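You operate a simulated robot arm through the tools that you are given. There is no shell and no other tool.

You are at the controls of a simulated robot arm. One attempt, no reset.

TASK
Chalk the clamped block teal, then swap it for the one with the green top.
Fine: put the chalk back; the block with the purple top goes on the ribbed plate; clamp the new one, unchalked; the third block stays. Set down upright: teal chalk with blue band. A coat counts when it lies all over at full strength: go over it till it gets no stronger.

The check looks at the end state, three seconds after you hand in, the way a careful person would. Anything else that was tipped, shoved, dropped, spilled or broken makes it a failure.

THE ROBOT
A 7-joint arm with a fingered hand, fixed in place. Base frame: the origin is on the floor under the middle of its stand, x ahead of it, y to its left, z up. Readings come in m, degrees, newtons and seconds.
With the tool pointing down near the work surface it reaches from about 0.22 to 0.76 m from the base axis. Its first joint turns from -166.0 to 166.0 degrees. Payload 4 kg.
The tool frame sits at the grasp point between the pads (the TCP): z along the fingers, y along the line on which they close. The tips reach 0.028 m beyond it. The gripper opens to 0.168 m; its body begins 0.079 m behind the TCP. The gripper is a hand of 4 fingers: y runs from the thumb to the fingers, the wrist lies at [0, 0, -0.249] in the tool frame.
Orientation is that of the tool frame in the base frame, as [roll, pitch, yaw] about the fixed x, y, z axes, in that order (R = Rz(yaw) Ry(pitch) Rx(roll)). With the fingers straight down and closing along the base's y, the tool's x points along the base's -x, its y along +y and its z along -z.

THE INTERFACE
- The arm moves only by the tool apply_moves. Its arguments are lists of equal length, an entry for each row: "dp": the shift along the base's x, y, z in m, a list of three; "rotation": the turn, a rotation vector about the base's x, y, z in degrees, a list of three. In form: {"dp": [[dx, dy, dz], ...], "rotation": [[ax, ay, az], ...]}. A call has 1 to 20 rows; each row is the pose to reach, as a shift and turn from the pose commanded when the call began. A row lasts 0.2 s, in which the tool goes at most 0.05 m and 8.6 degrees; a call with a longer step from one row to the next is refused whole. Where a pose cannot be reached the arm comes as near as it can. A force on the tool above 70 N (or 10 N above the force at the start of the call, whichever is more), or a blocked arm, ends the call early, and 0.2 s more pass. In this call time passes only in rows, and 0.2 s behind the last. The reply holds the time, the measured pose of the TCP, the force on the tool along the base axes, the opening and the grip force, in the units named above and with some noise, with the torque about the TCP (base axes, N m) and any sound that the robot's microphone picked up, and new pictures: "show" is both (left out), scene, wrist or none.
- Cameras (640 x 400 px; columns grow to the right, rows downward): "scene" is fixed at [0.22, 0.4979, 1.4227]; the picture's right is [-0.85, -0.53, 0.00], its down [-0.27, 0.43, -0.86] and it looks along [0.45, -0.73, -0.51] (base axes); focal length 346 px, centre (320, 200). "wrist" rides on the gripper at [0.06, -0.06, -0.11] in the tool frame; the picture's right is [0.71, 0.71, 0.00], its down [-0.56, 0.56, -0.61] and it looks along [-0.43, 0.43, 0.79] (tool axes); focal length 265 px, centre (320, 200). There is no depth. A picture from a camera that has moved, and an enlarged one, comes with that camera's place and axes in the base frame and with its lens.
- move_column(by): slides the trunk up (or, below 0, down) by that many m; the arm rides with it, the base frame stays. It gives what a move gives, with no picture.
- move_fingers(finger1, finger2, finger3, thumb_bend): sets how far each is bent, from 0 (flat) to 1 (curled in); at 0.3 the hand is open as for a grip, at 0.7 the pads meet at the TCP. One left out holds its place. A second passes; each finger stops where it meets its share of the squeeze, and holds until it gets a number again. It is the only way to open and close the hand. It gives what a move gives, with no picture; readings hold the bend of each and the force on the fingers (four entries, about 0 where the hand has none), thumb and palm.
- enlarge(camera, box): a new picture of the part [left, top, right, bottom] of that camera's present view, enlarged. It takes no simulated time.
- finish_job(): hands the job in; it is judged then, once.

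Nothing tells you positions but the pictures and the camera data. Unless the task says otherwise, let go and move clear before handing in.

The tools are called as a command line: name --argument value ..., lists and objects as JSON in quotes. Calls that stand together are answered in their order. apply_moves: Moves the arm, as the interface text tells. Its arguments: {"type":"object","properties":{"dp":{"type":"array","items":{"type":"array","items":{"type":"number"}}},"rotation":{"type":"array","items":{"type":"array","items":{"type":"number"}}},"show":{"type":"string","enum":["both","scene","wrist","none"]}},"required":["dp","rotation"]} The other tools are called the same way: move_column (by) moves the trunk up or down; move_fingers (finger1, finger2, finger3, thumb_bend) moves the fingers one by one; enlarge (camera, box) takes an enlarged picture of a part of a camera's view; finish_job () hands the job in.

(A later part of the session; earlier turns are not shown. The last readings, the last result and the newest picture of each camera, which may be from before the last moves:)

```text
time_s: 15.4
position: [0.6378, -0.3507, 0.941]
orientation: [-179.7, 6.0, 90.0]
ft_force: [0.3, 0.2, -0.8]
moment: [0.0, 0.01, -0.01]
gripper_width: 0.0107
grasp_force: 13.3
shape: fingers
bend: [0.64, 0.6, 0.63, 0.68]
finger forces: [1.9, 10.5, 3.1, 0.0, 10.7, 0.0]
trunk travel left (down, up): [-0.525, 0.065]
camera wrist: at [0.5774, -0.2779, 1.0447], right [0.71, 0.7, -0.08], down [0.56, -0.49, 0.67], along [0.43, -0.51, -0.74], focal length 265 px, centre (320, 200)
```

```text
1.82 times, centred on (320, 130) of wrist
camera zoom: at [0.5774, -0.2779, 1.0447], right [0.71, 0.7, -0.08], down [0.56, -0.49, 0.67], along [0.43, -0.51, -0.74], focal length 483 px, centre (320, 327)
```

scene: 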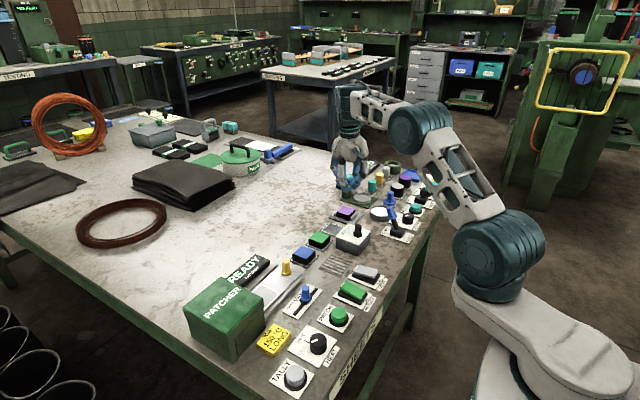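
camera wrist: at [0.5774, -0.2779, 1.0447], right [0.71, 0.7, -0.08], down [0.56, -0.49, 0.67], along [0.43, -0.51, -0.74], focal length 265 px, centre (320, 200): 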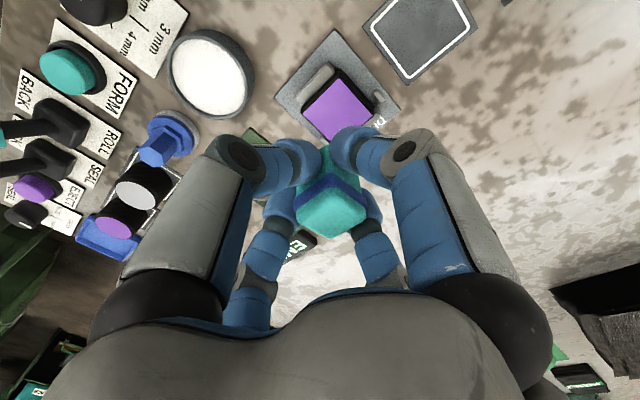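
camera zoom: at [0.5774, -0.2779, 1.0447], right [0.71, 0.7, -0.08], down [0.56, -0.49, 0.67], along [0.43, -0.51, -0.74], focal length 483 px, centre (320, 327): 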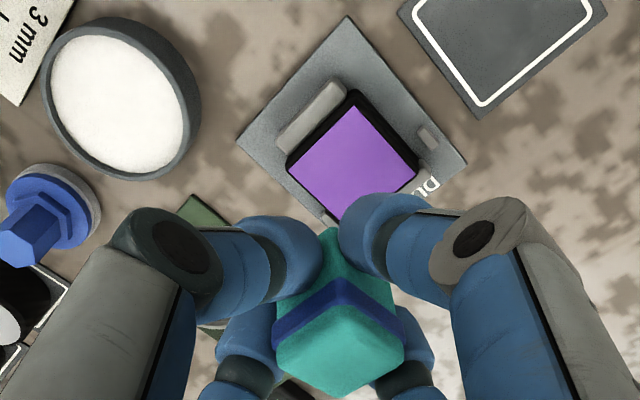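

The chalk sits about 8 mm toward +x of the tool axis, so it is now nearly over the purple block's centre (0.645, -0.350). I'll lower it to just above the block and check alignment.

apply_moves --dp '[[0, 0.001, -0.025], [0, 0.001, -0.05], [0, 0.001, -0.066]]' --rotation '[[0, 0, 0], [0, 0, 0], [0, 0, 0]]' --show "wrist"

enlarge --camera "scene" --box '[320, 175, 380, 235]'

enlarge --camera "wrist" --box '[220, 60, 420, 240]'

```text
time_s: 16.2
position: [0.6393, -0.3486, 0.8755]
orientation: [-179.9, 6.1, 90.0]
ft_force: [0.3, 0.5, -1.1]
moment: [0.02, -0.01, 0.0]
gripper_width: 0.0106
grasp_force: 13.3
shape: fingers
bend: [0.64, 0.6, 0.63, 0.68]
finger forces: [2.0, 10.6, 3.1, 0.0, 10.8, 0.0]
trunk travel left (down, up): [-0.525, 0.065]
camera wrist: at [0.5783, -0.2773, 0.9791], right [0.71, 0.7, -0.08], down [0.56, -0.49, 0.67], along [0.43, -0.51, -0.74], focal length 265 px, centre (320, 200)
```

wrist: 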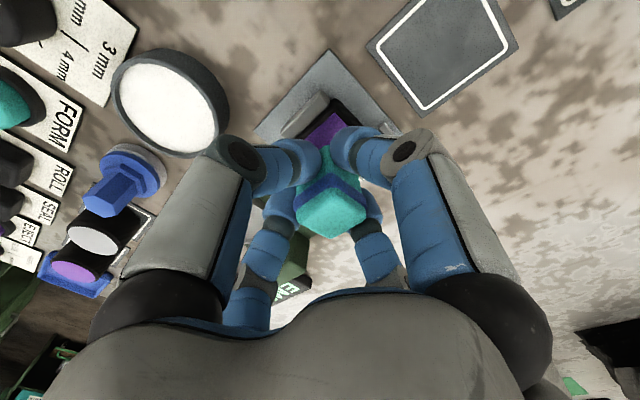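

```text
6.67 times, centred on (350, 205) of scene
camera zoom: at [0.22, 0.4979, 1.4227], right [-0.85, -0.53, 0.0], down [-0.27, 0.43, -0.86], along [0.45, -0.73, -0.51], focal length 2308 px, centre (120, 167)
```

zoom: 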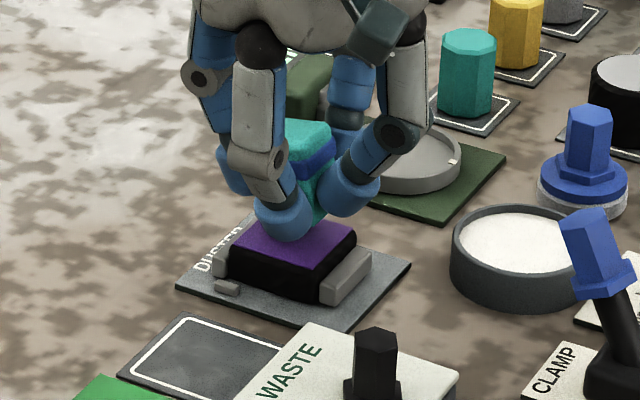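

```text
2.22 times, centred on (320, 150) of wrist
camera zoom: at [0.5783, -0.2773, 0.9791], right [0.71, 0.7, -0.08], down [0.56, -0.49, 0.67], along [0.43, -0.51, -0.74], focal length 590 px, centre (320, 311)
```

zoom: 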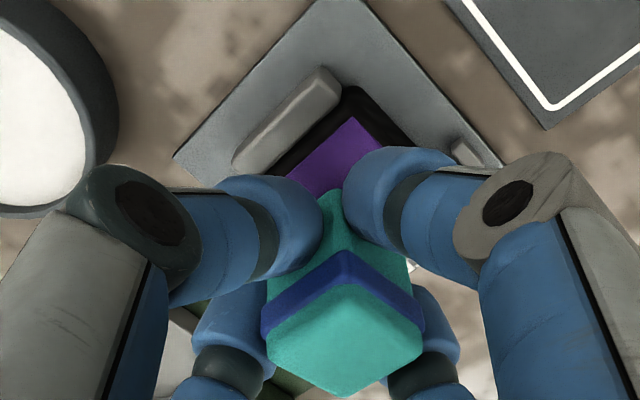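

The chalk is centred over the block and the fingertips stay clear above it. I'll lower in small steps until contact.

apply_moves --dp '[[0, 0, -0.003], [0, 0, -0.006], [0, 0, -0.009], [0, 0, -0.011]]' --rotation '[[0, 0, 0], [0, 0, 0], [0, 0, 0], [0, 0, 0]]' --show "none"

enlarge --camera "scene" --box '[325, 190, 365, 230]'

```text
time_s: 17.2
position: [0.6386, -0.3498, 0.8668]
orientation: [-179.9, 6.1, 90.0]
ft_force: [-0.6, 0.1, 6.1]
moment: [0.0, -0.1, 0.01]
gripper_width: 0.0104
grasp_force: 14.1
shape: fingers
bend: [0.64, 0.6, 0.63, 0.68]
finger forces: [2.1, 10.4, 3.2, 0.0, 11.8, 0.1]
trunk travel left (down, up): [-0.525, 0.065]
```

```text
10.00 times, centred on (345, 210) of scene
camera zoom: at [0.22, 0.4979, 1.4227], right [-0.85, -0.53, 0.0], down [-0.27, 0.43, -0.86], along [0.45, -0.73, -0.51], focal length 3462 px, centre (70, 100)
```

zoom: 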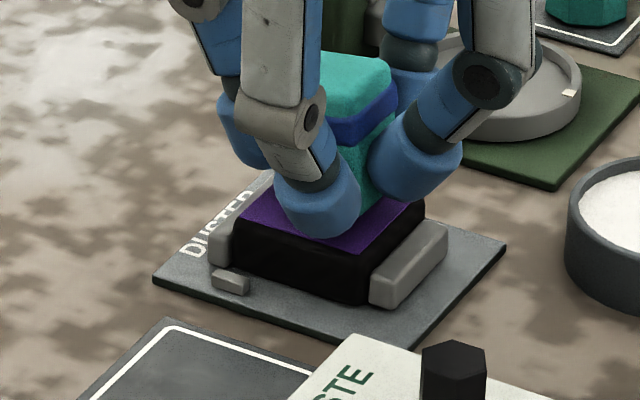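

The chalk is in contact at about 6 N. I'll begin with the first strokes across the -y half and check the chalk stays firm.

apply_moves --dp '[[-0.007, -0.006, 0], [-0.013, -0.012, 0], [-0.004, -0.012, 0], [0.005, -0.012, 0], [0.013, -0.012, 0], [0.013, -0.006, 0], [0.004, -0.006, 0], [-0.005, -0.006, 0], [-0.013, -0.006, 0], [-0.013, 0.0, 0], [-0.004, 0.0, 0], [0.005, 0.0, 0], [0.013, 0.0, 0]]' --rotation '[[0, 0, 0], [0, 0, 0], [0, 0, 0], [0, 0, 0], [0, 0, 0], [0, 0, 0], [0, 0, 0], [0, 0, 0], [0, 0, 0], [0, 0, 0], [0, 0, 0], [0, 0, 0], [0, 0, 0]]' --show "wrist"

enlarge --camera "scene" --box '[325, 190, 365, 230]'

enlarge --camera "wrist" --box '[220, 60, 420, 240]'

```text
time_s: 20.0
position: [0.651, -0.3497, 0.8656]
orientation: [-179.8, 6.0, 90.1]
ft_force: [-1.8, -0.7, 3.3]
moment: [-0.03, -0.01, -0.01]
gripper_width: 0.0103
grasp_force: 14.1
shape: fingers
bend: [0.64, 0.6, 0.63, 0.68]
finger forces: [2.7, 10.1, 3.6, 0.0, 12.2, 0.0]
trunk travel left (down, up): [-0.525, 0.065]
camera wrist: at [0.5908, -0.2768, 0.9684], right [0.71, 0.7, -0.07], down [0.56, -0.49, 0.67], along [0.43, -0.51, -0.74], focal length 265 px, centre (320, 200)
```

wrist: 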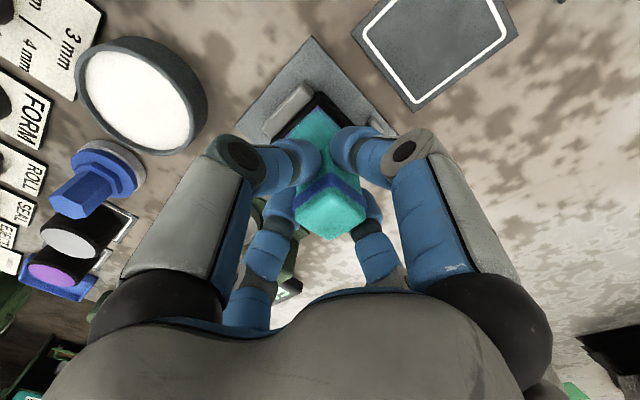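

```text
10.00 times, centred on (345, 210) of scene
camera zoom: at [0.22, 0.4979, 1.4227], right [-0.85, -0.53, 0.0], down [-0.27, 0.43, -0.86], along [0.45, -0.73, -0.51], focal length 3462 px, centre (70, 100)
```

zoom: 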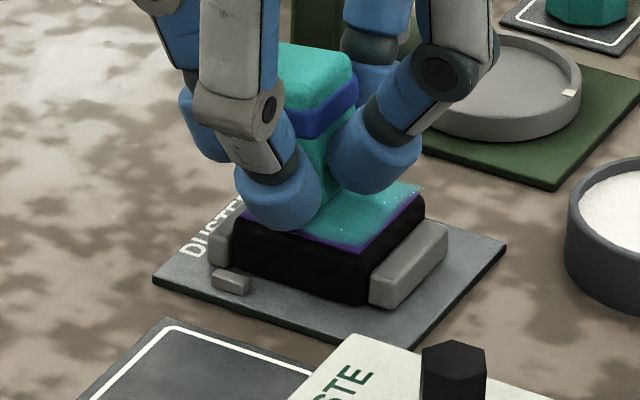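

```text
2.22 times, centred on (320, 150) of wrist
camera zoom: at [0.5908, -0.2768, 0.9684], right [0.71, 0.7, -0.07], down [0.56, -0.49, 0.67], along [0.43, -0.51, -0.74], focal length 590 px, centre (320, 311)
```

zoom: 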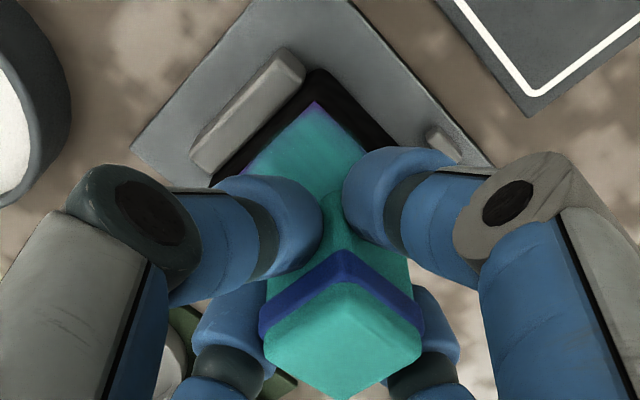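

The strokes leave a teal coat and the chalk holds firm. I'll continue over the +y half and out past the edges.

apply_moves --dp '[[0.005, 0.006, -0.001], [-0.005, 0.006, -0.001], [-0.015, 0.006, -0.001], [-0.025, 0.006, -0.001], [-0.031, 0.006, -0.001], [-0.031, 0.011, -0.001], [-0.021, 0.011, -0.001], [-0.011, 0.011, -0.001], [-0.001, 0.011, -0.001], [0.005, 0.011, -0.001], [0.005, 0.016, -0.001], [-0.005, 0.016, -0.001], [-0.015, 0.016, -0.001], [-0.025, 0.016, -0.001], [-0.031, 0.016, -0.001], [-0.031, 0.006, -0.001], [-0.031, -0.002, -0.001], [-0.031, -0.01, -0.001], [-0.031, -0.016, -0.001], [-0.021, -0.016, -0.001]]' --rotation '[[0, 0, 0], [0, 0, 0], [0, 0, 0], [0, 0, 0], [0, 0, 0], [0, 0, 0], [0, 0, 0], [0, 0, 0], [0, 0, 0], [0, 0, 0], [0, 0, 0], [0, 0, 0], [0, 0, 0], [0, 0, 0], [0, 0, 0], [0, 0, 0], [0, 0, 0], [0, 0, 0], [0, 0, 0], [0, 0, 0]]' --show "none"

enlarge --camera "scene" --box '[325, 190, 365, 230]'

enlarge --camera "wrist" --box '[220, 60, 420, 240]'

```text
time_s: 24.2
position: [0.6288, -0.3679, 0.8645]
orientation: [-180.0, 6.0, 89.9]
ft_force: [-3.2, 0.1, 4.6]
moment: [-0.03, 0.03, 0.02]
gripper_width: 0.0106
grasp_force: 14.4
shape: fingers
bend: [0.64, 0.6, 0.63, 0.68]
finger forces: [2.8, 9.7, 3.7, 0.0, 12.9, 0.0]
trunk travel left (down, up): [-0.525, 0.065]
```

```text
10.00 times, centred on (345, 210) of scene
camera zoom: at [0.22, 0.4979, 1.4227], right [-0.85, -0.53, 0.0], down [-0.27, 0.43, -0.86], along [0.45, -0.73, -0.51], focal length 3462 px, centre (70, 100)
```

zoom: 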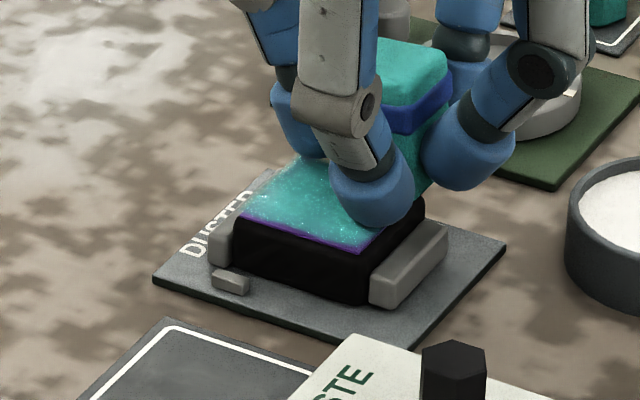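

```text
2.22 times, centred on (320, 150) of wrist
camera zoom: at [0.5675, -0.2956, 0.9671], right [0.71, 0.7, -0.08], down [0.56, -0.49, 0.67], along [0.43, -0.52, -0.74], focal length 590 px, centre (320, 311)
```

zoom: 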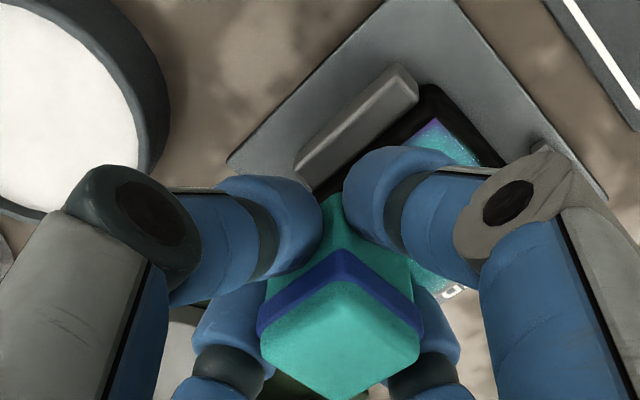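

The coat is building but a thin purple strip remains at the +y edge and the corner. I'll extend the strokes further out and keep going.

apply_moves --dp '[[0.01, 0, 0], [0.02, 0, 0], [0.026, -0.002, 0], [0.026, 0.006, 0], [0.026, 0.014, 0], [0.026, 0.022, 0], [0.026, 0.03, 0], [0.026, 0.038, 0], [0.016, 0.038, 0], [0.006, 0.038, 0], [-0.004, 0.038, 0], [-0.01, 0.038, 0], [-0.01, 0.034, 0], [0.0, 0.034, 0], [0.01, 0.034, 0], [0.02, 0.034, 0], [0.026, 0.034, 0], [0.02, 0.028, 0], [0.01, 0.028, 0], [0.0, 0.028, 0]]' --rotation '[[0, 0, 0], [0, 0, 0], [0, 0, 0], [0, 0, 0], [0, 0, 0], [0, 0, 0], [0, 0, 0], [0, 0, 0], [0, 0, 0], [0, 0, 0], [0, 0, 0], [0, 0, 0], [0, 0, 0], [0, 0, 0], [0, 0, 0], [0, 0, 0], [0, 0, 0], [0, 0, 0], [0, 0, 0], [0, 0, 0]]' --show "none"

enlarge --camera "scene" --box '[325, 190, 365, 230]'

enlarge --camera "wrist" --box '[220, 60, 420, 240]'

```text
time_s: 28.4
position: [0.6292, -0.3367, 0.863]
orientation: [-180.0, 5.9, 90.1]
ft_force: [0.1, 0.6, 2.3]
moment: [-0.03, -0.04, -0.02]
gripper_width: 0.0105
grasp_force: 13.7
shape: fingers
bend: [0.64, 0.6, 0.63, 0.68]
finger forces: [2.9, 10.5, 3.3, 0.1, 10.9, 0.0]
trunk travel left (down, up): [-0.525, 0.065]
```

```text
10.00 times, centred on (345, 210) of scene
camera zoom: at [0.22, 0.4979, 1.4227], right [-0.85, -0.53, 0.0], down [-0.27, 0.43, -0.86], along [0.45, -0.73, -0.51], focal length 3462 px, centre (70, 100)
```

zoom: 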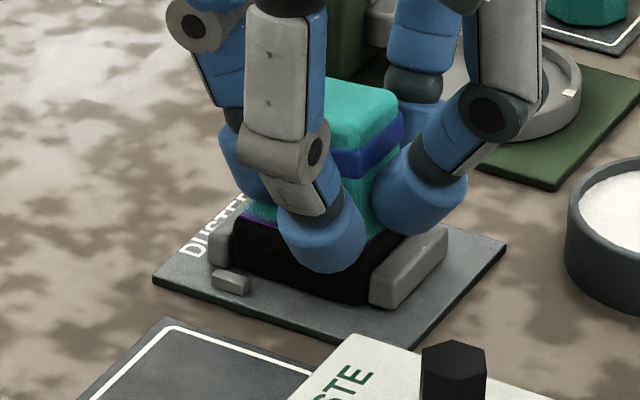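

```text
2.22 times, centred on (320, 150) of wrist
camera zoom: at [0.5683, -0.2642, 0.9672], right [0.71, 0.7, -0.07], down [0.56, -0.49, 0.67], along [0.43, -0.51, -0.74], focal length 590 px, centre (320, 311)
```

zoom: 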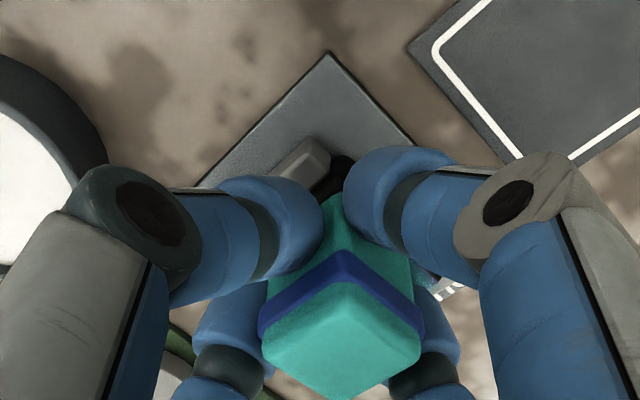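

More passes are needed for full strength. I'll run a full raster over the whole face with slightly more pressure.

apply_moves --dp '[[-0.01, 0.01, -0.0015], [0.002, 0.01, -0.0015], [0.014, 0.01, -0.0015], [0.026, 0.01, -0.0015], [0.026, 0.003, -0.0015], [0.014, 0.003, -0.0015], [0.002, 0.003, -0.0015], [-0.01, 0.003, -0.0015], [-0.01, -0.004, -0.0015], [0.002, -0.004, -0.0015], [0.014, -0.004, -0.0015], [0.026, -0.004, -0.0015], [0.026, -0.011, -0.0015], [0.014, -0.011, -0.0015], [0.002, -0.011, -0.0015], [-0.01, -0.011, -0.0015], [-0.01, -0.018, -0.0015], [0.002, -0.018, -0.0015], [0.014, -0.018, -0.0015], [0.026, -0.018, -0.0015]]' --rotation '[[0, 0, 0], [0, 0, 0], [0, 0, 0], [0, 0, 0], [0, 0, 0], [0, 0, 0], [0, 0, 0], [0, 0, 0], [0, 0, 0], [0, 0, 0], [0, 0, 0], [0, 0, 0], [0, 0, 0], [0, 0, 0], [0, 0, 0], [0, 0, 0], [0, 0, 0], [0, 0, 0], [0, 0, 0], [0, 0, 0]]' --show "none"

apply_moves --dp '[[0, -0.007, 0], [-0.012, -0.007, 0], [-0.024, -0.007, 0], [-0.036, -0.007, 0], [-0.036, -0.014, 0], [-0.024, -0.014, 0], [-0.012, -0.014, 0], [0, -0.014, 0], [-0.009, -0.004, 0], [-0.018, 0.006, 0], [-0.018, 0.006, 0.015], [-0.018, -0.02, 0.035], [-0.018, -0.06, 0.06]]' --rotation '[[0, 0, 0], [0, 0, 0], [0, 0, 0], [0, 0, 0], [0, 0, 0], [0, 0, 0], [0, 0, 0], [0, 0, 0], [0, 0, 0], [0, 0, 0], [0, 0, 0], [0, 0, 0], [0, 0, 0]]' --show "wrist"

enlarge --camera "scene" --box '[325, 190, 365, 230]'

enlarge --camera "wrist" --box '[240, 20, 420, 220]'

```text
time_s: 32.6
position: [0.6565, -0.3549, 0.8636]
orientation: [-179.9, 6.0, 90.1]
ft_force: [0.5, -0.1, -0.9]
moment: [-0.02, 0.02, 0.02]
gripper_width: 0.0107
grasp_force: 13.7
shape: fingers
bend: [0.64, 0.6, 0.63, 0.68]
finger forces: [2.8, 10.2, 3.4, 0.0, 10.7, 0.0]
trunk travel left (down, up): [-0.525, 0.065]
```

```text
time_s: 35.4
position: [0.6375, -0.3931, 0.913]
orientation: [-179.9, 6.0, 90.1]
ft_force: [0.1, 0.0, 0.2]
moment: [-0.01, 0.01, 0.02]
gripper_width: 0.0106
grasp_force: 12.5
shape: fingers
bend: [0.64, 0.6, 0.63, 0.68]
finger forces: [2.4, 10.0, 3.2, 0.0, 10.3, 0.0]
out of reach, approached as far as the arm can: row 13
trunk travel left (down, up): [-0.525, 0.065]
camera wrist: at [0.5766, -0.3206, 1.0172], right [0.71, 0.7, -0.07], down [0.56, -0.49, 0.67], along [0.43, -0.51, -0.74], focal length 265 px, centre (320, 200)
```

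wrist: 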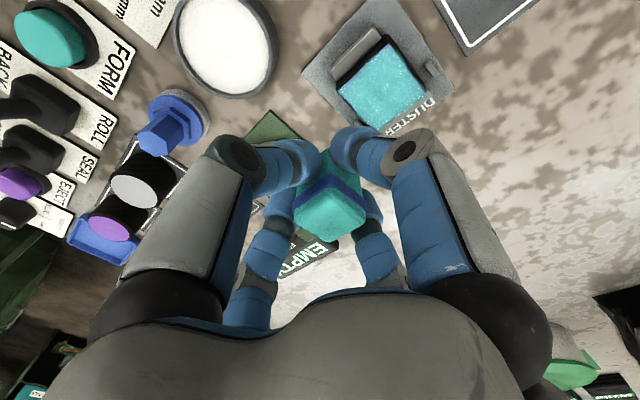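

```text
10.00 times, centred on (345, 210) of scene
camera zoom: at [0.22, 0.4979, 1.4227], right [-0.85, -0.53, 0.0], down [-0.27, 0.43, -0.86], along [0.45, -0.73, -0.51], focal length 3462 px, centre (70, 100)
```

zoom: 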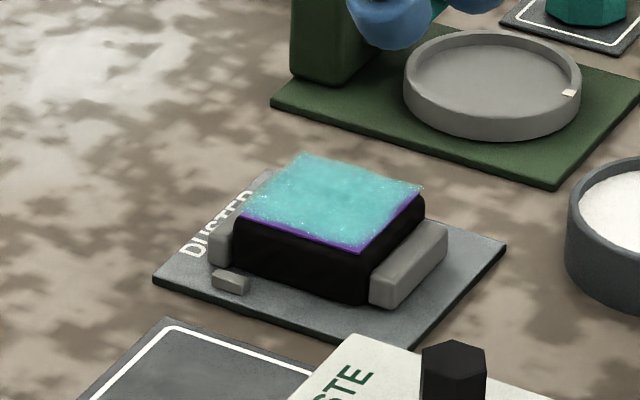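

```text
2.00 times, centred on (330, 120) of wrist
camera zoom: at [0.5766, -0.3206, 1.0172], right [0.71, 0.7, -0.07], down [0.56, -0.49, 0.67], along [0.43, -0.51, -0.74], focal length 531 px, centre (300, 360)
```

zoom: 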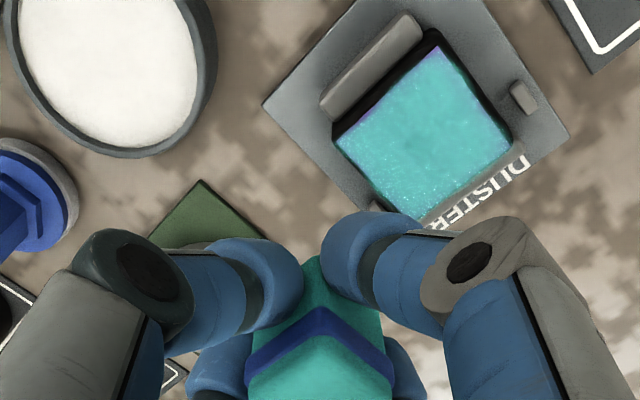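

The coat covers nearly everything; I'll enlarge to see what remains purple at the edges.

enlarge --camera "wrist" --box '[325, 20, 435, 140]'

enlarge --camera "scene" --box '[340, 200, 365, 220]'

```text
3.33 times, centred on (380, 80) of wrist
camera zoom: at [0.5766, -0.3206, 1.0172], right [0.71, 0.7, -0.07], down [0.56, -0.49, 0.67], along [0.43, -0.51, -0.74], focal length 885 px, centre (120, 600)
```

zoom: 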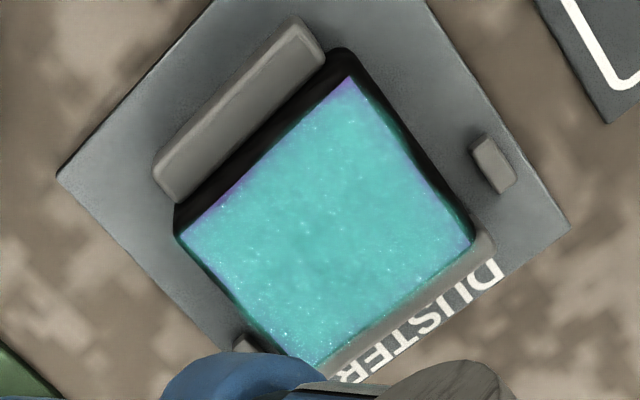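

```text
16.00 times, centred on (352, 210) of scene
camera zoom: at [0.22, 0.4979, 1.4227], right [-0.85, -0.53, 0.0], down [-0.27, 0.43, -0.86], along [0.45, -0.73, -0.51], focal length 5540 px, centre (-200, 40)
```

zoom: 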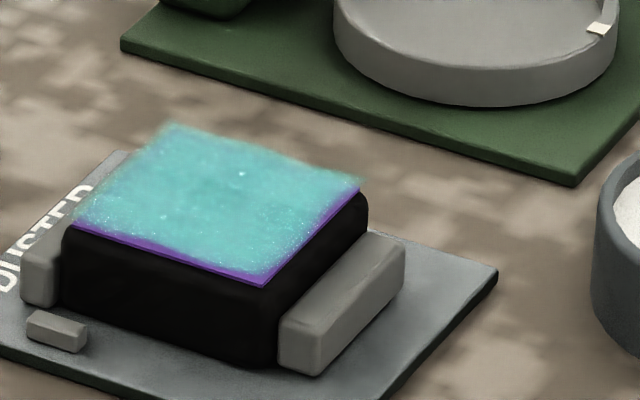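

Only the -x edge and two corners still show some purple. I'll come back over the block and check where the commanded pose really is.

apply_moves --dp '[[0, 0.04, 0]]' --rotation '[[0, 0, 0]]' --show "none"

```text
time_s: 35.8
position: [0.6369, -0.3531, 0.9155]
orientation: [-179.9, 6.1, 90.1]
ft_force: [-0.8, -0.6, -0.4]
moment: [0.03, 0.0, 0.01]
gripper_width: 0.0103
grasp_force: 12.5
shape: fingers
bend: [0.64, 0.6, 0.63, 0.68]
finger forces: [2.2, 10.1, 3.2, 0.0, 10.4, 0.0]
trunk travel left (down, up): [-0.525, 0.065]
```

The command was clipped at the reachable pose, so I'm at (0.637, -0.353, 0.9155). I'll lower back into contact.

apply_moves --dp '[[0.001, 0.002, -0.02], [0.002, 0.003, -0.04], [0.002, 0.003, -0.05], [0.002, 0.003, -0.0525], [0.002, 0.003, -0.0545]]' --rotation '[[0, 0, 0], [0, 0, 0], [0, 0, 0], [0, 0, 0], [0, 0, 0]]' --show "none"

```text
time_s: 37.0
position: [0.6387, -0.3532, 0.8619]
orientation: [179.9, 6.2, 90.0]
ft_force: [-1.1, -0.7, 10.4]
moment: [-0.03, -0.22, 0.01]
gripper_width: 0.0103
grasp_force: 15.6
shape: fingers
bend: [0.64, 0.6, 0.63, 0.68]
finger forces: [2.6, 11.8, 3.4, 0.0, 12.7, 0.0]
trunk travel left (down, up): [-0.525, 0.065]
```

Contact is at 10 N, but the moment says the chalk bears on its +x bottom edge, i.e. it leans slightly. I'll rotate a little about y to lay it flat and check the moment.

apply_moves --dp '[[0, 0.003, 0.001]]' --rotation '[[0, -2, 0]]' --show "none"

enlarge --camera "scene" --box '[330, 185, 370, 225]'

```text
time_s: 37.4
position: [0.638, -0.3511, 0.8616]
orientation: [178.0, 6.1, 89.6]
ft_force: [-3.1, -5.0, 10.1]
moment: [-0.19, -0.12, -0.09]
gripper_width: 0.0102
grasp_force: 15.5
shape: fingers
bend: [0.64, 0.6, 0.63, 0.68]
finger forces: [2.3, 11.3, 4.1, 0.0, 13.2, 0.0]
trunk travel left (down, up): [-0.525, 0.065]
```

```text
10.00 times, centred on (350, 205) of scene
camera zoom: at [0.22, 0.4979, 1.4227], right [-0.85, -0.53, 0.0], down [-0.27, 0.43, -0.86], along [0.45, -0.73, -0.51], focal length 3462 px, centre (20, 150)
```

zoom: 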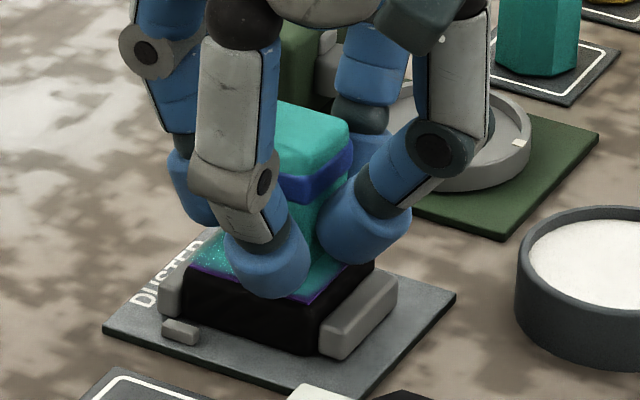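

The bearing point is still near the +x edge. I'll rotate another 3 degrees and see whether it shifts.

apply_moves --dp '[[0, 0, 0.0]]' --rotation '[[0, -3, 0]]' --show "none"

enlarge --camera "wrist" --box '[220, 60, 420, 240]'

```text
time_s: 37.8
position: [0.6379, -0.349, 0.8593]
orientation: [175.1, 6.0, 89.4]
ft_force: [-5.6, -4.3, 9.4]
moment: [-0.15, 0.14, -0.05]
gripper_width: 0.0097
grasp_force: 17.0
shape: fingers
bend: [0.64, 0.6, 0.63, 0.68]
finger forces: [5.5, 10.2, 4.3, 0.0, 13.6, 0.1]
trunk travel left (down, up): [-0.525, 0.065]
```

```text
2.22 times, centred on (320, 150) of wrist
camera zoom: at [0.5688, -0.2779, 0.9579], right [0.71, 0.7, -0.01], down [0.5, -0.49, 0.72], along [0.5, -0.51, -0.7], focal length 590 px, centre (320, 311)
```

zoom: 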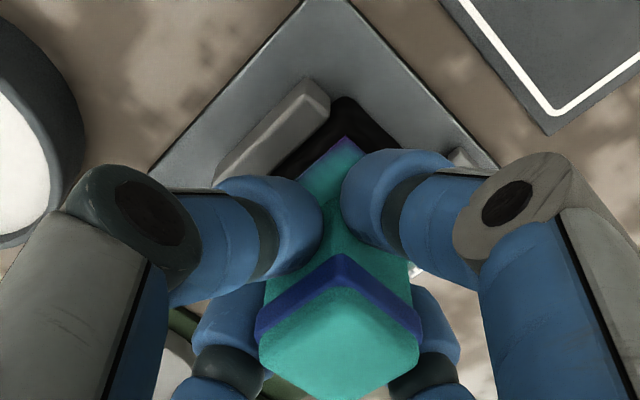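

Now the bearing point is at the chalk's centre, so it lies flat. I'll run the full raster again in this orientation.

apply_moves --dp '[[-0.01, 0.012, 0], [-0.022, 0.022, 0], [-0.01, 0.022, 0], [0.002, 0.022, 0], [0.014, 0.022, 0], [0.014, 0.015, 0], [0.002, 0.015, 0], [-0.01, 0.015, 0], [-0.022, 0.015, 0], [-0.022, 0.008, 0], [-0.01, 0.008, 0], [0.002, 0.008, 0], [0.014, 0.008, 0], [0.014, 0.001, 0], [0.002, 0.001, 0], [-0.01, 0.001, 0], [-0.022, 0.001, 0], [-0.022, -0.006, 0], [-0.01, -0.006, 0], [0.002, -0.006, 0]]' --rotation '[[0, 0, 0], [0, 0, 0], [0, 0, 0], [0, 0, 0], [0, 0, 0], [0, 0, 0], [0, 0, 0], [0, 0, 0], [0, 0, 0], [0, 0, 0], [0, 0, 0], [0, 0, 0], [0, 0, 0], [0, 0, 0], [0, 0, 0], [0, 0, 0], [0, 0, 0], [0, 0, 0], [0, 0, 0], [0, 0, 0]]' --show "none"

enlarge --camera "scene" --box '[330, 185, 370, 225]'

enlarge --camera "wrist" --box '[220, 60, 420, 240]'

```text
time_s: 42.0
position: [0.6402, -0.3538, 0.8602]
orientation: [175.0, 6.0, 89.5]
ft_force: [-0.4, 0.3, 2.4]
moment: [0.05, 0.03, 0.0]
gripper_width: 0.01
grasp_force: 15.4
shape: fingers
bend: [0.64, 0.59, 0.63, 0.68]
finger forces: [5.7, 10.3, 3.7, 0.0, 11.0, 0.1]
trunk travel left (down, up): [-0.525, 0.065]
```

```text
10.00 times, centred on (350, 205) of scene
camera zoom: at [0.22, 0.4979, 1.4227], right [-0.85, -0.53, 0.0], down [-0.27, 0.43, -0.86], along [0.45, -0.73, -0.51], focal length 3462 px, centre (20, 150)
```

zoom: 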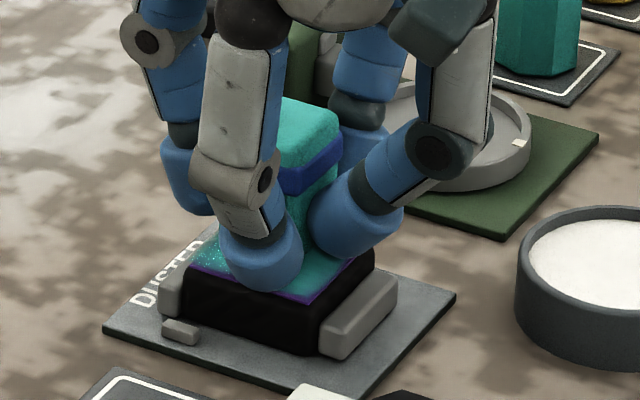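

```text
2.22 times, centred on (320, 150) of wrist
camera zoom: at [0.5711, -0.2821, 0.9581], right [0.71, 0.7, -0.01], down [0.5, -0.49, 0.71], along [0.5, -0.51, -0.7], focal length 590 px, centre (320, 311)
```

zoom: 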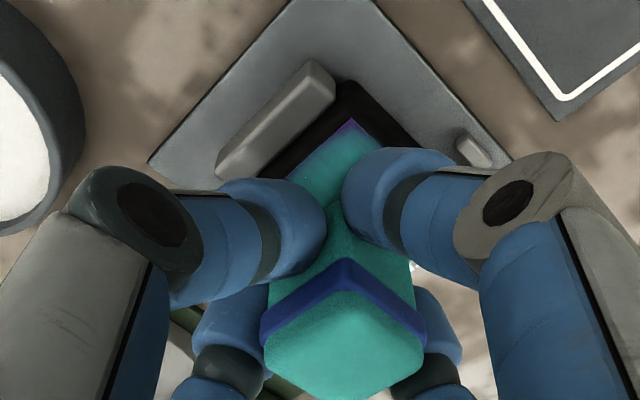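

The chalk has slid up a few millimetres in the grip, bringing fingertips close to the block. I'll lift off, inspect the coat, and re-grip the chalk higher at its home spot.

apply_moves --dp '[[0, 0, 0.01], [0, 0, 0.04], [-0.02, 0.005, 0.08], [-0.06, 0.02, 0.1], [-0.1, 0.035, 0.1], [-0.14, 0.05, 0.1], [-0.18, 0.063, 0.1], [-0.2035, 0.071, 0.1]]' --rotation '[[0, 0, 0], [0, 0, 0], [0, 0, 0], [0, 0, 0], [0, 0, 0], [0, 0, 0], [0, 0, 0], [0, 0, 0]]' --show "wrist"

enlarge --camera "scene" --box '[330, 195, 365, 225]'

enlarge --camera "scene" --box '[360, 160, 430, 240]'

enlarge --camera "wrist" --box '[180, 20, 460, 240]'

```text
time_s: 43.8
position: [0.438, -0.2843, 0.9594]
orientation: [175.1, 6.0, 89.6]
ft_force: [0.0, 0.4, -0.9]
moment: [-0.01, -0.04, 0.03]
gripper_width: 0.0099
grasp_force: 13.4
shape: fingers
bend: [0.64, 0.59, 0.63, 0.69]
finger forces: [2.2, 10.1, 3.3, 0.0, 10.3, 0.0]
trunk travel left (down, up): [-0.525, 0.065]
camera wrist: at [0.3684, -0.2114, 1.0576], right [0.71, 0.7, -0.01], down [0.5, -0.49, 0.71], along [0.5, -0.51, -0.7], focal length 265 px, centre (320, 200)
```

wrist: 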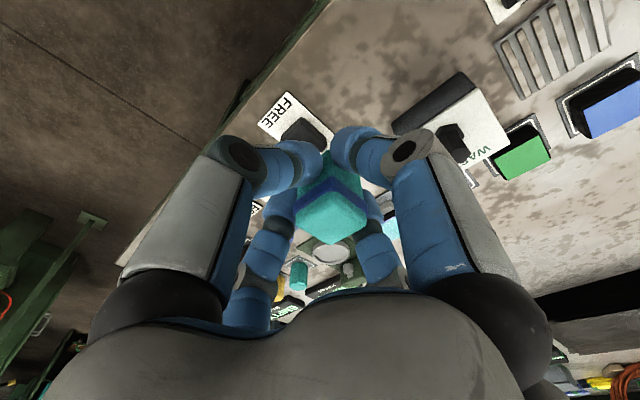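

```text
13.33 times, centred on (348, 210) of scene
camera zoom: at [0.22, 0.4979, 1.4227], right [-0.85, -0.53, 0.0], down [-0.27, 0.43, -0.86], along [0.45, -0.73, -0.51], focal length 4616 px, centre (-47, 67)
```

zoom: 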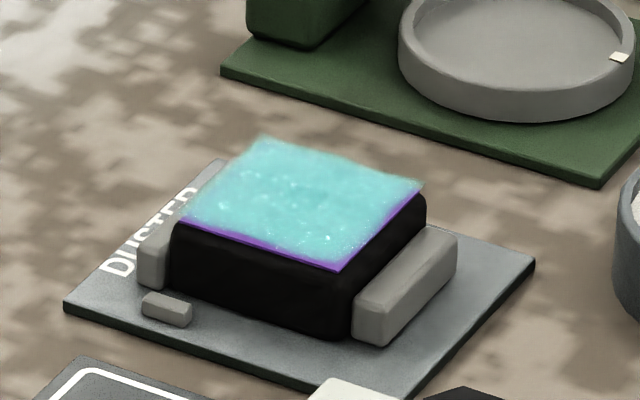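

```text
5.00 times, centred on (395, 200) of scene
camera zoom: at [0.22, 0.4979, 1.4227], right [-0.85, -0.53, 0.0], down [-0.27, 0.43, -0.86], along [0.45, -0.73, -0.51], focal length 1731 px, centre (-55, 200)
```

zoom: 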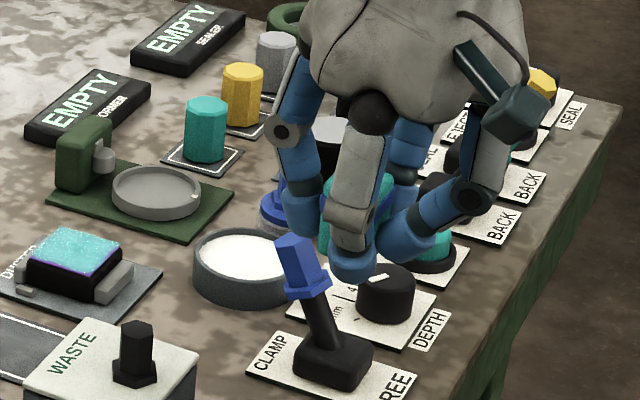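

```text
1.82 times, centred on (320, 130) of wrist
camera zoom: at [0.3684, -0.2114, 1.0576], right [0.71, 0.7, -0.01], down [0.5, -0.49, 0.71], along [0.5, -0.51, -0.7], focal length 483 px, centre (320, 327)
```

zoom: 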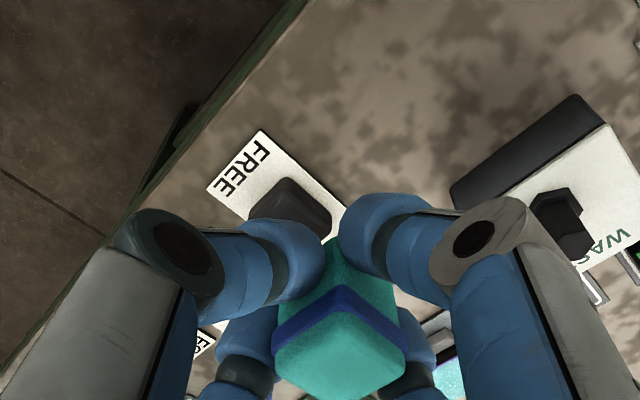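

The coat is now a bright, fuller teal; what purple shows at the near edges looks like the side of the coloured layer. I'll open the side fingers in the air and set the chalk down at home to re-grip it.

move_fingers --finger1 0.0 --finger3 0.0

apply_moves --dp '[[0, 0, -0.03], [0, 0, -0.06], [0, 0, -0.09], [0, 0, -0.105]]' --rotation '[[0, 0, 0], [0, 0, 0], [0, 0, 0], [0, 0, 0]]' --show "both"

enlarge --camera "scene" --box '[370, 200, 430, 260]'

enlarge --camera "wrist" --box '[180, 20, 460, 240]'

```text
time_s: 44.8
position: [0.4384, -0.2837, 0.9611]
orientation: [175.1, 6.1, 89.5]
ft_force: [0.3, 1.0, -1.0]
moment: [-0.03, 0.03, -0.01]
gripper_width: 0.1133
grasp_force: 10.2
shape: fingers
bend: [0.0, 0.59, 0.0, 0.69]
finger forces: [0.0, 10.1, 0.0, 0.0, 10.1, 0.0]
trunk travel left (down, up): [-0.525, 0.065]
```

```text
time_s: 45.8
position: [0.4387, -0.2842, 0.8548]
orientation: [175.1, 6.0, 89.5]
ft_force: [0.1, -0.5, -0.8]
moment: [0.01, 0.0, 0.0]
gripper_width: 0.1136
grasp_force: 9.5
shape: fingers
bend: [0.0, 0.59, 0.0, 0.69]
finger forces: [0.0, 10.1, 0.0, 0.1, 10.1, 0.0]
trunk travel left (down, up): [-0.525, 0.065]
camera wrist: at [0.3698, -0.2121, 0.9524], right [0.71, 0.7, -0.01], down [0.5, -0.49, 0.71], along [0.5, -0.51, -0.7], focal length 265 px, centre (320, 200)
```

scene: 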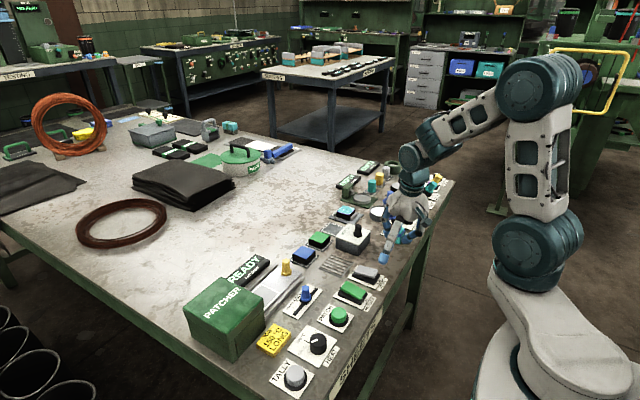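
wrist: 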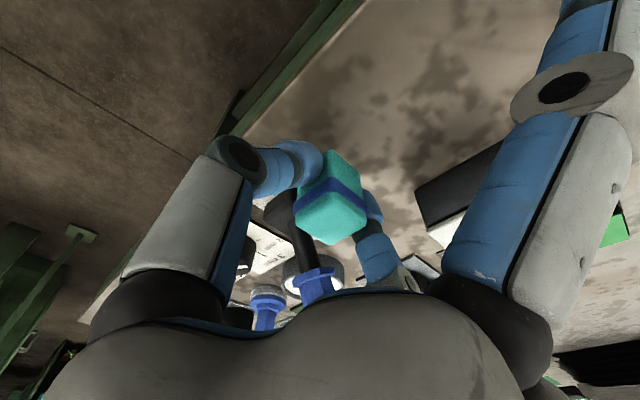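

```text
6.67 times, centred on (400, 230) of scene
camera zoom: at [0.22, 0.4979, 1.4227], right [-0.85, -0.53, 0.0], down [-0.27, 0.43, -0.86], along [0.45, -0.73, -0.51], focal length 2308 px, centre (-213, 0)
```

zoom: 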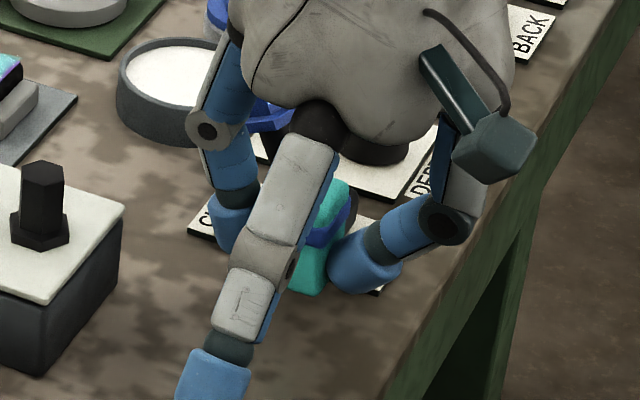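

```text
1.82 times, centred on (320, 130) of wrist
camera zoom: at [0.3698, -0.2121, 0.9524], right [0.71, 0.7, -0.01], down [0.5, -0.49, 0.71], along [0.5, -0.51, -0.7], focal length 483 px, centre (320, 327)
```

zoom: 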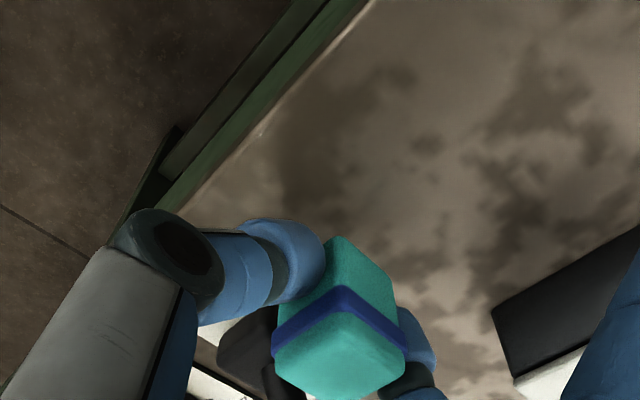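

Chalk is just above its home spot, clear of the lever. I'll lower gently to contact.

apply_moves --dp '[[0, 0, -0.004], [0, 0, -0.008], [0, 0, -0.012], [0, 0, -0.015]]' --rotation '[[0, 0, 0], [0, 0, 0], [0, 0, 0], [0, 0, 0]]' --show "none"

enlarge --camera "scene" --box '[370, 200, 430, 260]'

```text
time_s: 46.8
position: [0.4386, -0.2835, 0.8406]
orientation: [175.1, 5.9, 89.5]
ft_force: [0.5, -0.2, -0.9]
moment: [0.0, 0.01, 0.02]
gripper_width: 0.1133
grasp_force: 10.0
shape: fingers
bend: [0.0, 0.59, 0.0, 0.69]
finger forces: [0.0, 10.0, 0.0, 0.1, 10.1, 0.0]
trunk travel left (down, up): [-0.525, 0.065]
```

```text
6.67 times, centred on (400, 230) of scene
camera zoom: at [0.22, 0.4979, 1.4227], right [-0.85, -0.53, 0.0], down [-0.27, 0.43, -0.86], along [0.45, -0.73, -0.51], focal length 2308 px, centre (-213, 0)
```

zoom: 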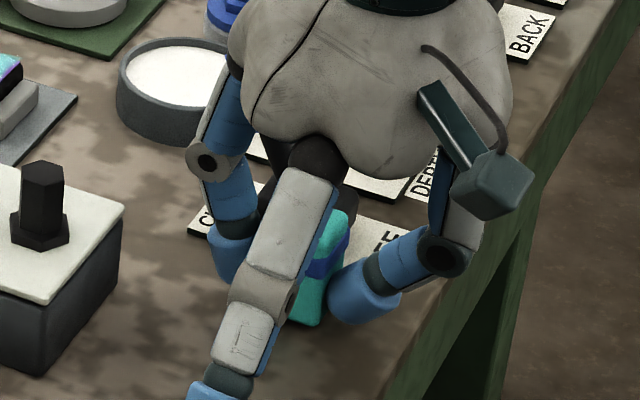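

No contact yet. A few more millimetres.

apply_moves --dp '[[0, 0, -0.001], [0, 0, -0.002], [0, 0, -0.003]]' --rotation '[[0, 0, 0], [0, 0, 0], [0, 0, 0]]' --show "none"

```text
time_s: 47.6
position: [0.4374, -0.2834, 0.8357]
orientation: [175.2, 5.9, 89.5]
ft_force: [1.2, 0.6, -0.2]
moment: [0.03, 0.0, 0.01]
gripper_width: 0.1133
grasp_force: 10.7
shape: fingers
bend: [0.0, 0.59, 0.0, 0.69]
finger forces: [0.0, 10.1, 0.1, 0.0, 10.1, 0.1]
trunk travel left (down, up): [-0.525, 0.065]
```

apply_moves --dp '[[0, 0, -0.001], [0, 0, -0.002]]' --rotation '[[0, 0, 0], [0, 0, 0]]' --show "none"

```text
time_s: 48.2
position: [0.4385, -0.2846, 0.835]
orientation: [175.0, 6.0, 89.6]
ft_force: [-0.9, 2.5, 7.9]
moment: [0.0, -0.15, 0.04]
gripper_width: 0.1134
grasp_force: 11.5
shape: fingers
bend: [0.0, 0.59, 0.0, 0.68]
finger forces: [0.0, 10.9, 0.0, 0.0, 11.8, 0.0]
trunk travel left (down, up): [-0.525, 0.065]
```

Chalk touches the table (on its +x edge). I'll ease up half a millimetre and open the pinch so it settles flat.

apply_moves --dp '[[0, 0, 0.0008]]' --rotation '[[0, 0, 0]]' --show "none"

move_fingers --finger2 0.54 --thumb_bend 0.54

apply_moves --dp '[[0, 0, 0.015], [0, 0, 0.04]]' --rotation '[[0, 0, 0], [0, 0, 0]]' --show "wrist"

enlarge --camera "scene" --box '[370, 200, 430, 260]'

enlarge --camera "wrist" --box '[180, 20, 460, 240]'

```text
time_s: 48.6
position: [0.439, -0.284, 0.8356]
orientation: [175.0, 6.1, 89.6]
ft_force: [0.5, 2.3, 5.8]
moment: [0.03, -0.18, 0.02]
gripper_width: 0.1132
grasp_force: 10.9
shape: fingers
bend: [0.0, 0.59, 0.0, 0.69]
finger forces: [0.0, 11.3, 0.1, 0.0, 10.8, 0.0]
trunk travel left (down, up): [-0.525, 0.065]
```

```text
time_s: 49.6
position: [0.4375, -0.2844, 0.8366]
orientation: [175.1, 6.1, 89.6]
ft_force: [6.2, -2.4, 25.3]
moment: [-0.09, 0.38, 0.06]
gripper_width: 0.1161
grasp_force: 12.3
shape: fingers
bend: [0.0, 0.54, 0.0, 0.61]
finger forces: [0.1, 0.1, 0.1, 0.0, 25.2, 0.0]
trunk travel left (down, up): [-0.525, 0.065]
```

```text
time_s: 50.2
position: [0.4359, -0.2822, 0.8745]
orientation: [175.1, 6.0, 89.5]
ft_force: [0.7, 0.4, 1.1]
moment: [0.02, 0.04, 0.01]
gripper_width: 0.121
grasp_force: 0.0
shape: fingers
bend: [0.0, 0.54, 0.0, 0.54]
finger forces: [0.1, 0.0, 0.0, 0.0, 0.0, 0.0]
trunk travel left (down, up): [-0.525, 0.065]
camera wrist: at [0.3674, -0.2105, 0.9726], right [0.71, 0.7, -0.01], down [0.5, -0.49, 0.71], along [0.49, -0.51, -0.7], focal length 265 px, centre (320, 200)
```

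wrist: 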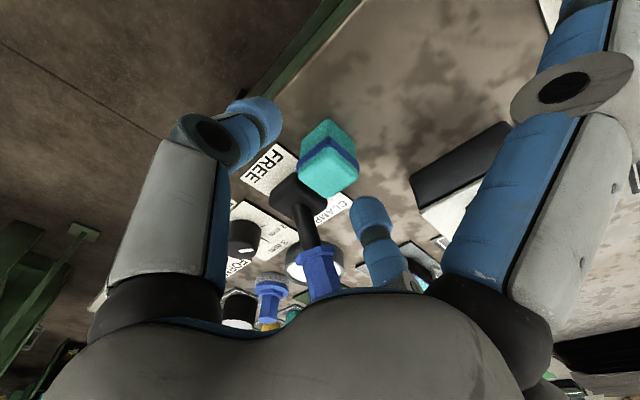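

```text
6.67 times, centred on (400, 230) of scene
camera zoom: at [0.22, 0.4979, 1.4227], right [-0.85, -0.53, 0.0], down [-0.27, 0.43, -0.86], along [0.45, -0.73, -0.51], focal length 2308 px, centre (-213, 0)
```

zoom: 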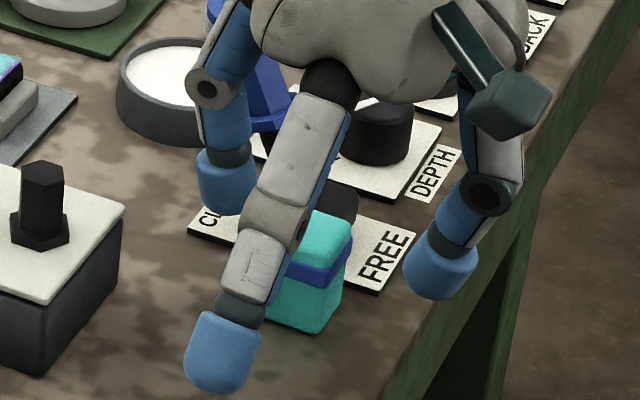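

```text
1.82 times, centred on (320, 130) of wrist
camera zoom: at [0.3674, -0.2105, 0.9726], right [0.71, 0.7, -0.01], down [0.5, -0.49, 0.71], along [0.49, -0.51, -0.7], focal length 483 px, centre (320, 327)
```

zoom: 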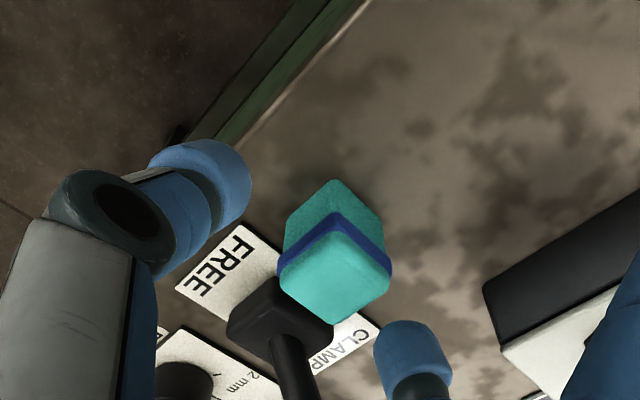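

The chalk stands upright at about (0.442, -0.281); opening the thumb low had brushed the table, so I'll keep it higher. Now I re-grip higher and centred: finger 2 preset, hand straight about y, thumb closing onto it.

move_fingers --finger2 0.63 --thumb_bend 0.55

apply_moves --dp '[[0.005, 0.001, 0.0], [0.009, 0.001, 0.0], [0.009, 0.001, -0.012], [0.009, 0.001, -0.0225]]' --rotation '[[0, 2.5, 0], [0, 5, 0], [0, 5, 0], [0, 5, 0]]' --show "wrist"

enlarge --camera "scene" --box '[370, 200, 430, 260]'

enlarge --camera "wrist" --box '[180, 20, 460, 240]'

```text
time_s: 51.2
position: [0.438, -0.2826, 0.8746]
orientation: [175.0, 6.0, 89.5]
ft_force: [-0.1, 0.2, -0.6]
moment: [0.0, 0.01, -0.01]
gripper_width: 0.1208
grasp_force: 0.1
shape: fingers
bend: [0.0, 0.63, 0.0, 0.55]
finger forces: [0.0, 0.0, 0.1, 0.1, 0.0, 0.0]
trunk travel left (down, up): [-0.525, 0.065]
```

```text
time_s: 52.2
position: [0.4467, -0.2816, 0.8526]
orientation: [-179.8, 6.0, 90.1]
ft_force: [-0.4, 0.1, -0.1]
moment: [-0.01, -0.05, -0.01]
gripper_width: 0.1206
grasp_force: 0.0
shape: fingers
bend: [0.0, 0.63, 0.0, 0.55]
finger forces: [0.0, 0.0, 0.0, 0.1, 0.0, 0.0]
trunk travel left (down, up): [-0.525, 0.065]
camera wrist: at [0.3854, -0.2097, 0.9563], right [0.71, 0.7, -0.08], down [0.56, -0.49, 0.67], along [0.43, -0.51, -0.74], focal length 265 px, centre (320, 200)
```

wrist: 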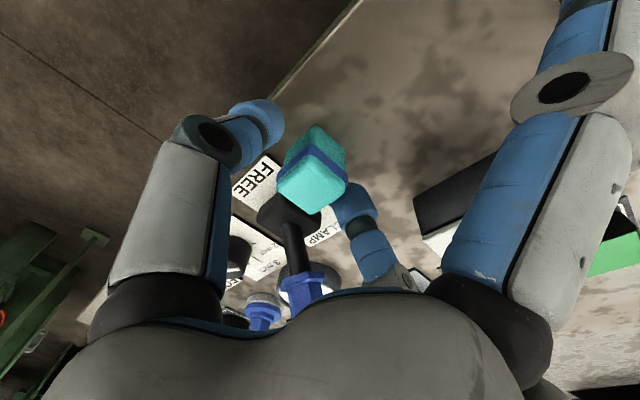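

```text
6.67 times, centred on (400, 230) of scene
camera zoom: at [0.22, 0.4979, 1.4227], right [-0.85, -0.53, 0.0], down [-0.27, 0.43, -0.86], along [0.45, -0.73, -0.51], focal length 2308 px, centre (-213, 0)
```

zoom: 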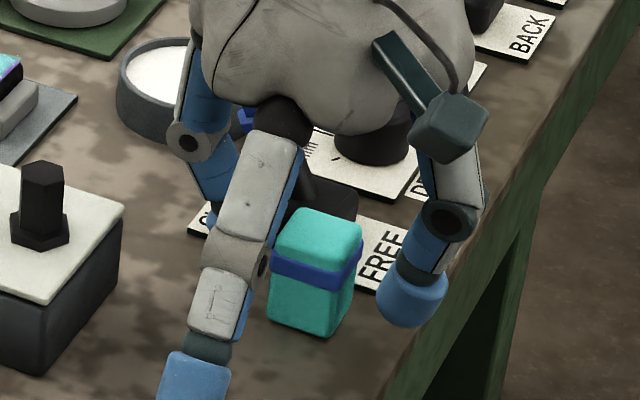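

```text
1.82 times, centred on (320, 130) of wrist
camera zoom: at [0.3854, -0.2097, 0.9563], right [0.71, 0.7, -0.08], down [0.56, -0.49, 0.67], along [0.43, -0.51, -0.74], focal length 483 px, centre (320, 327)
```

zoom: 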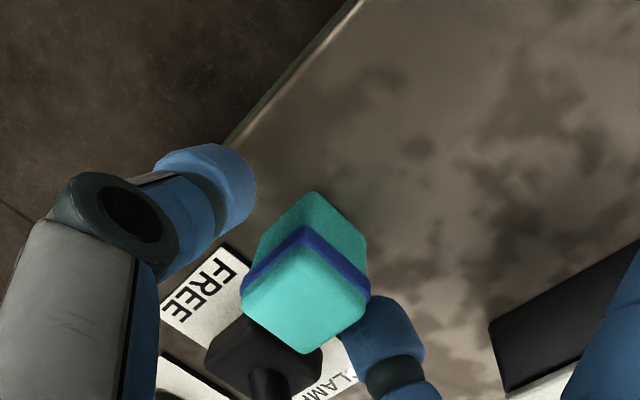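

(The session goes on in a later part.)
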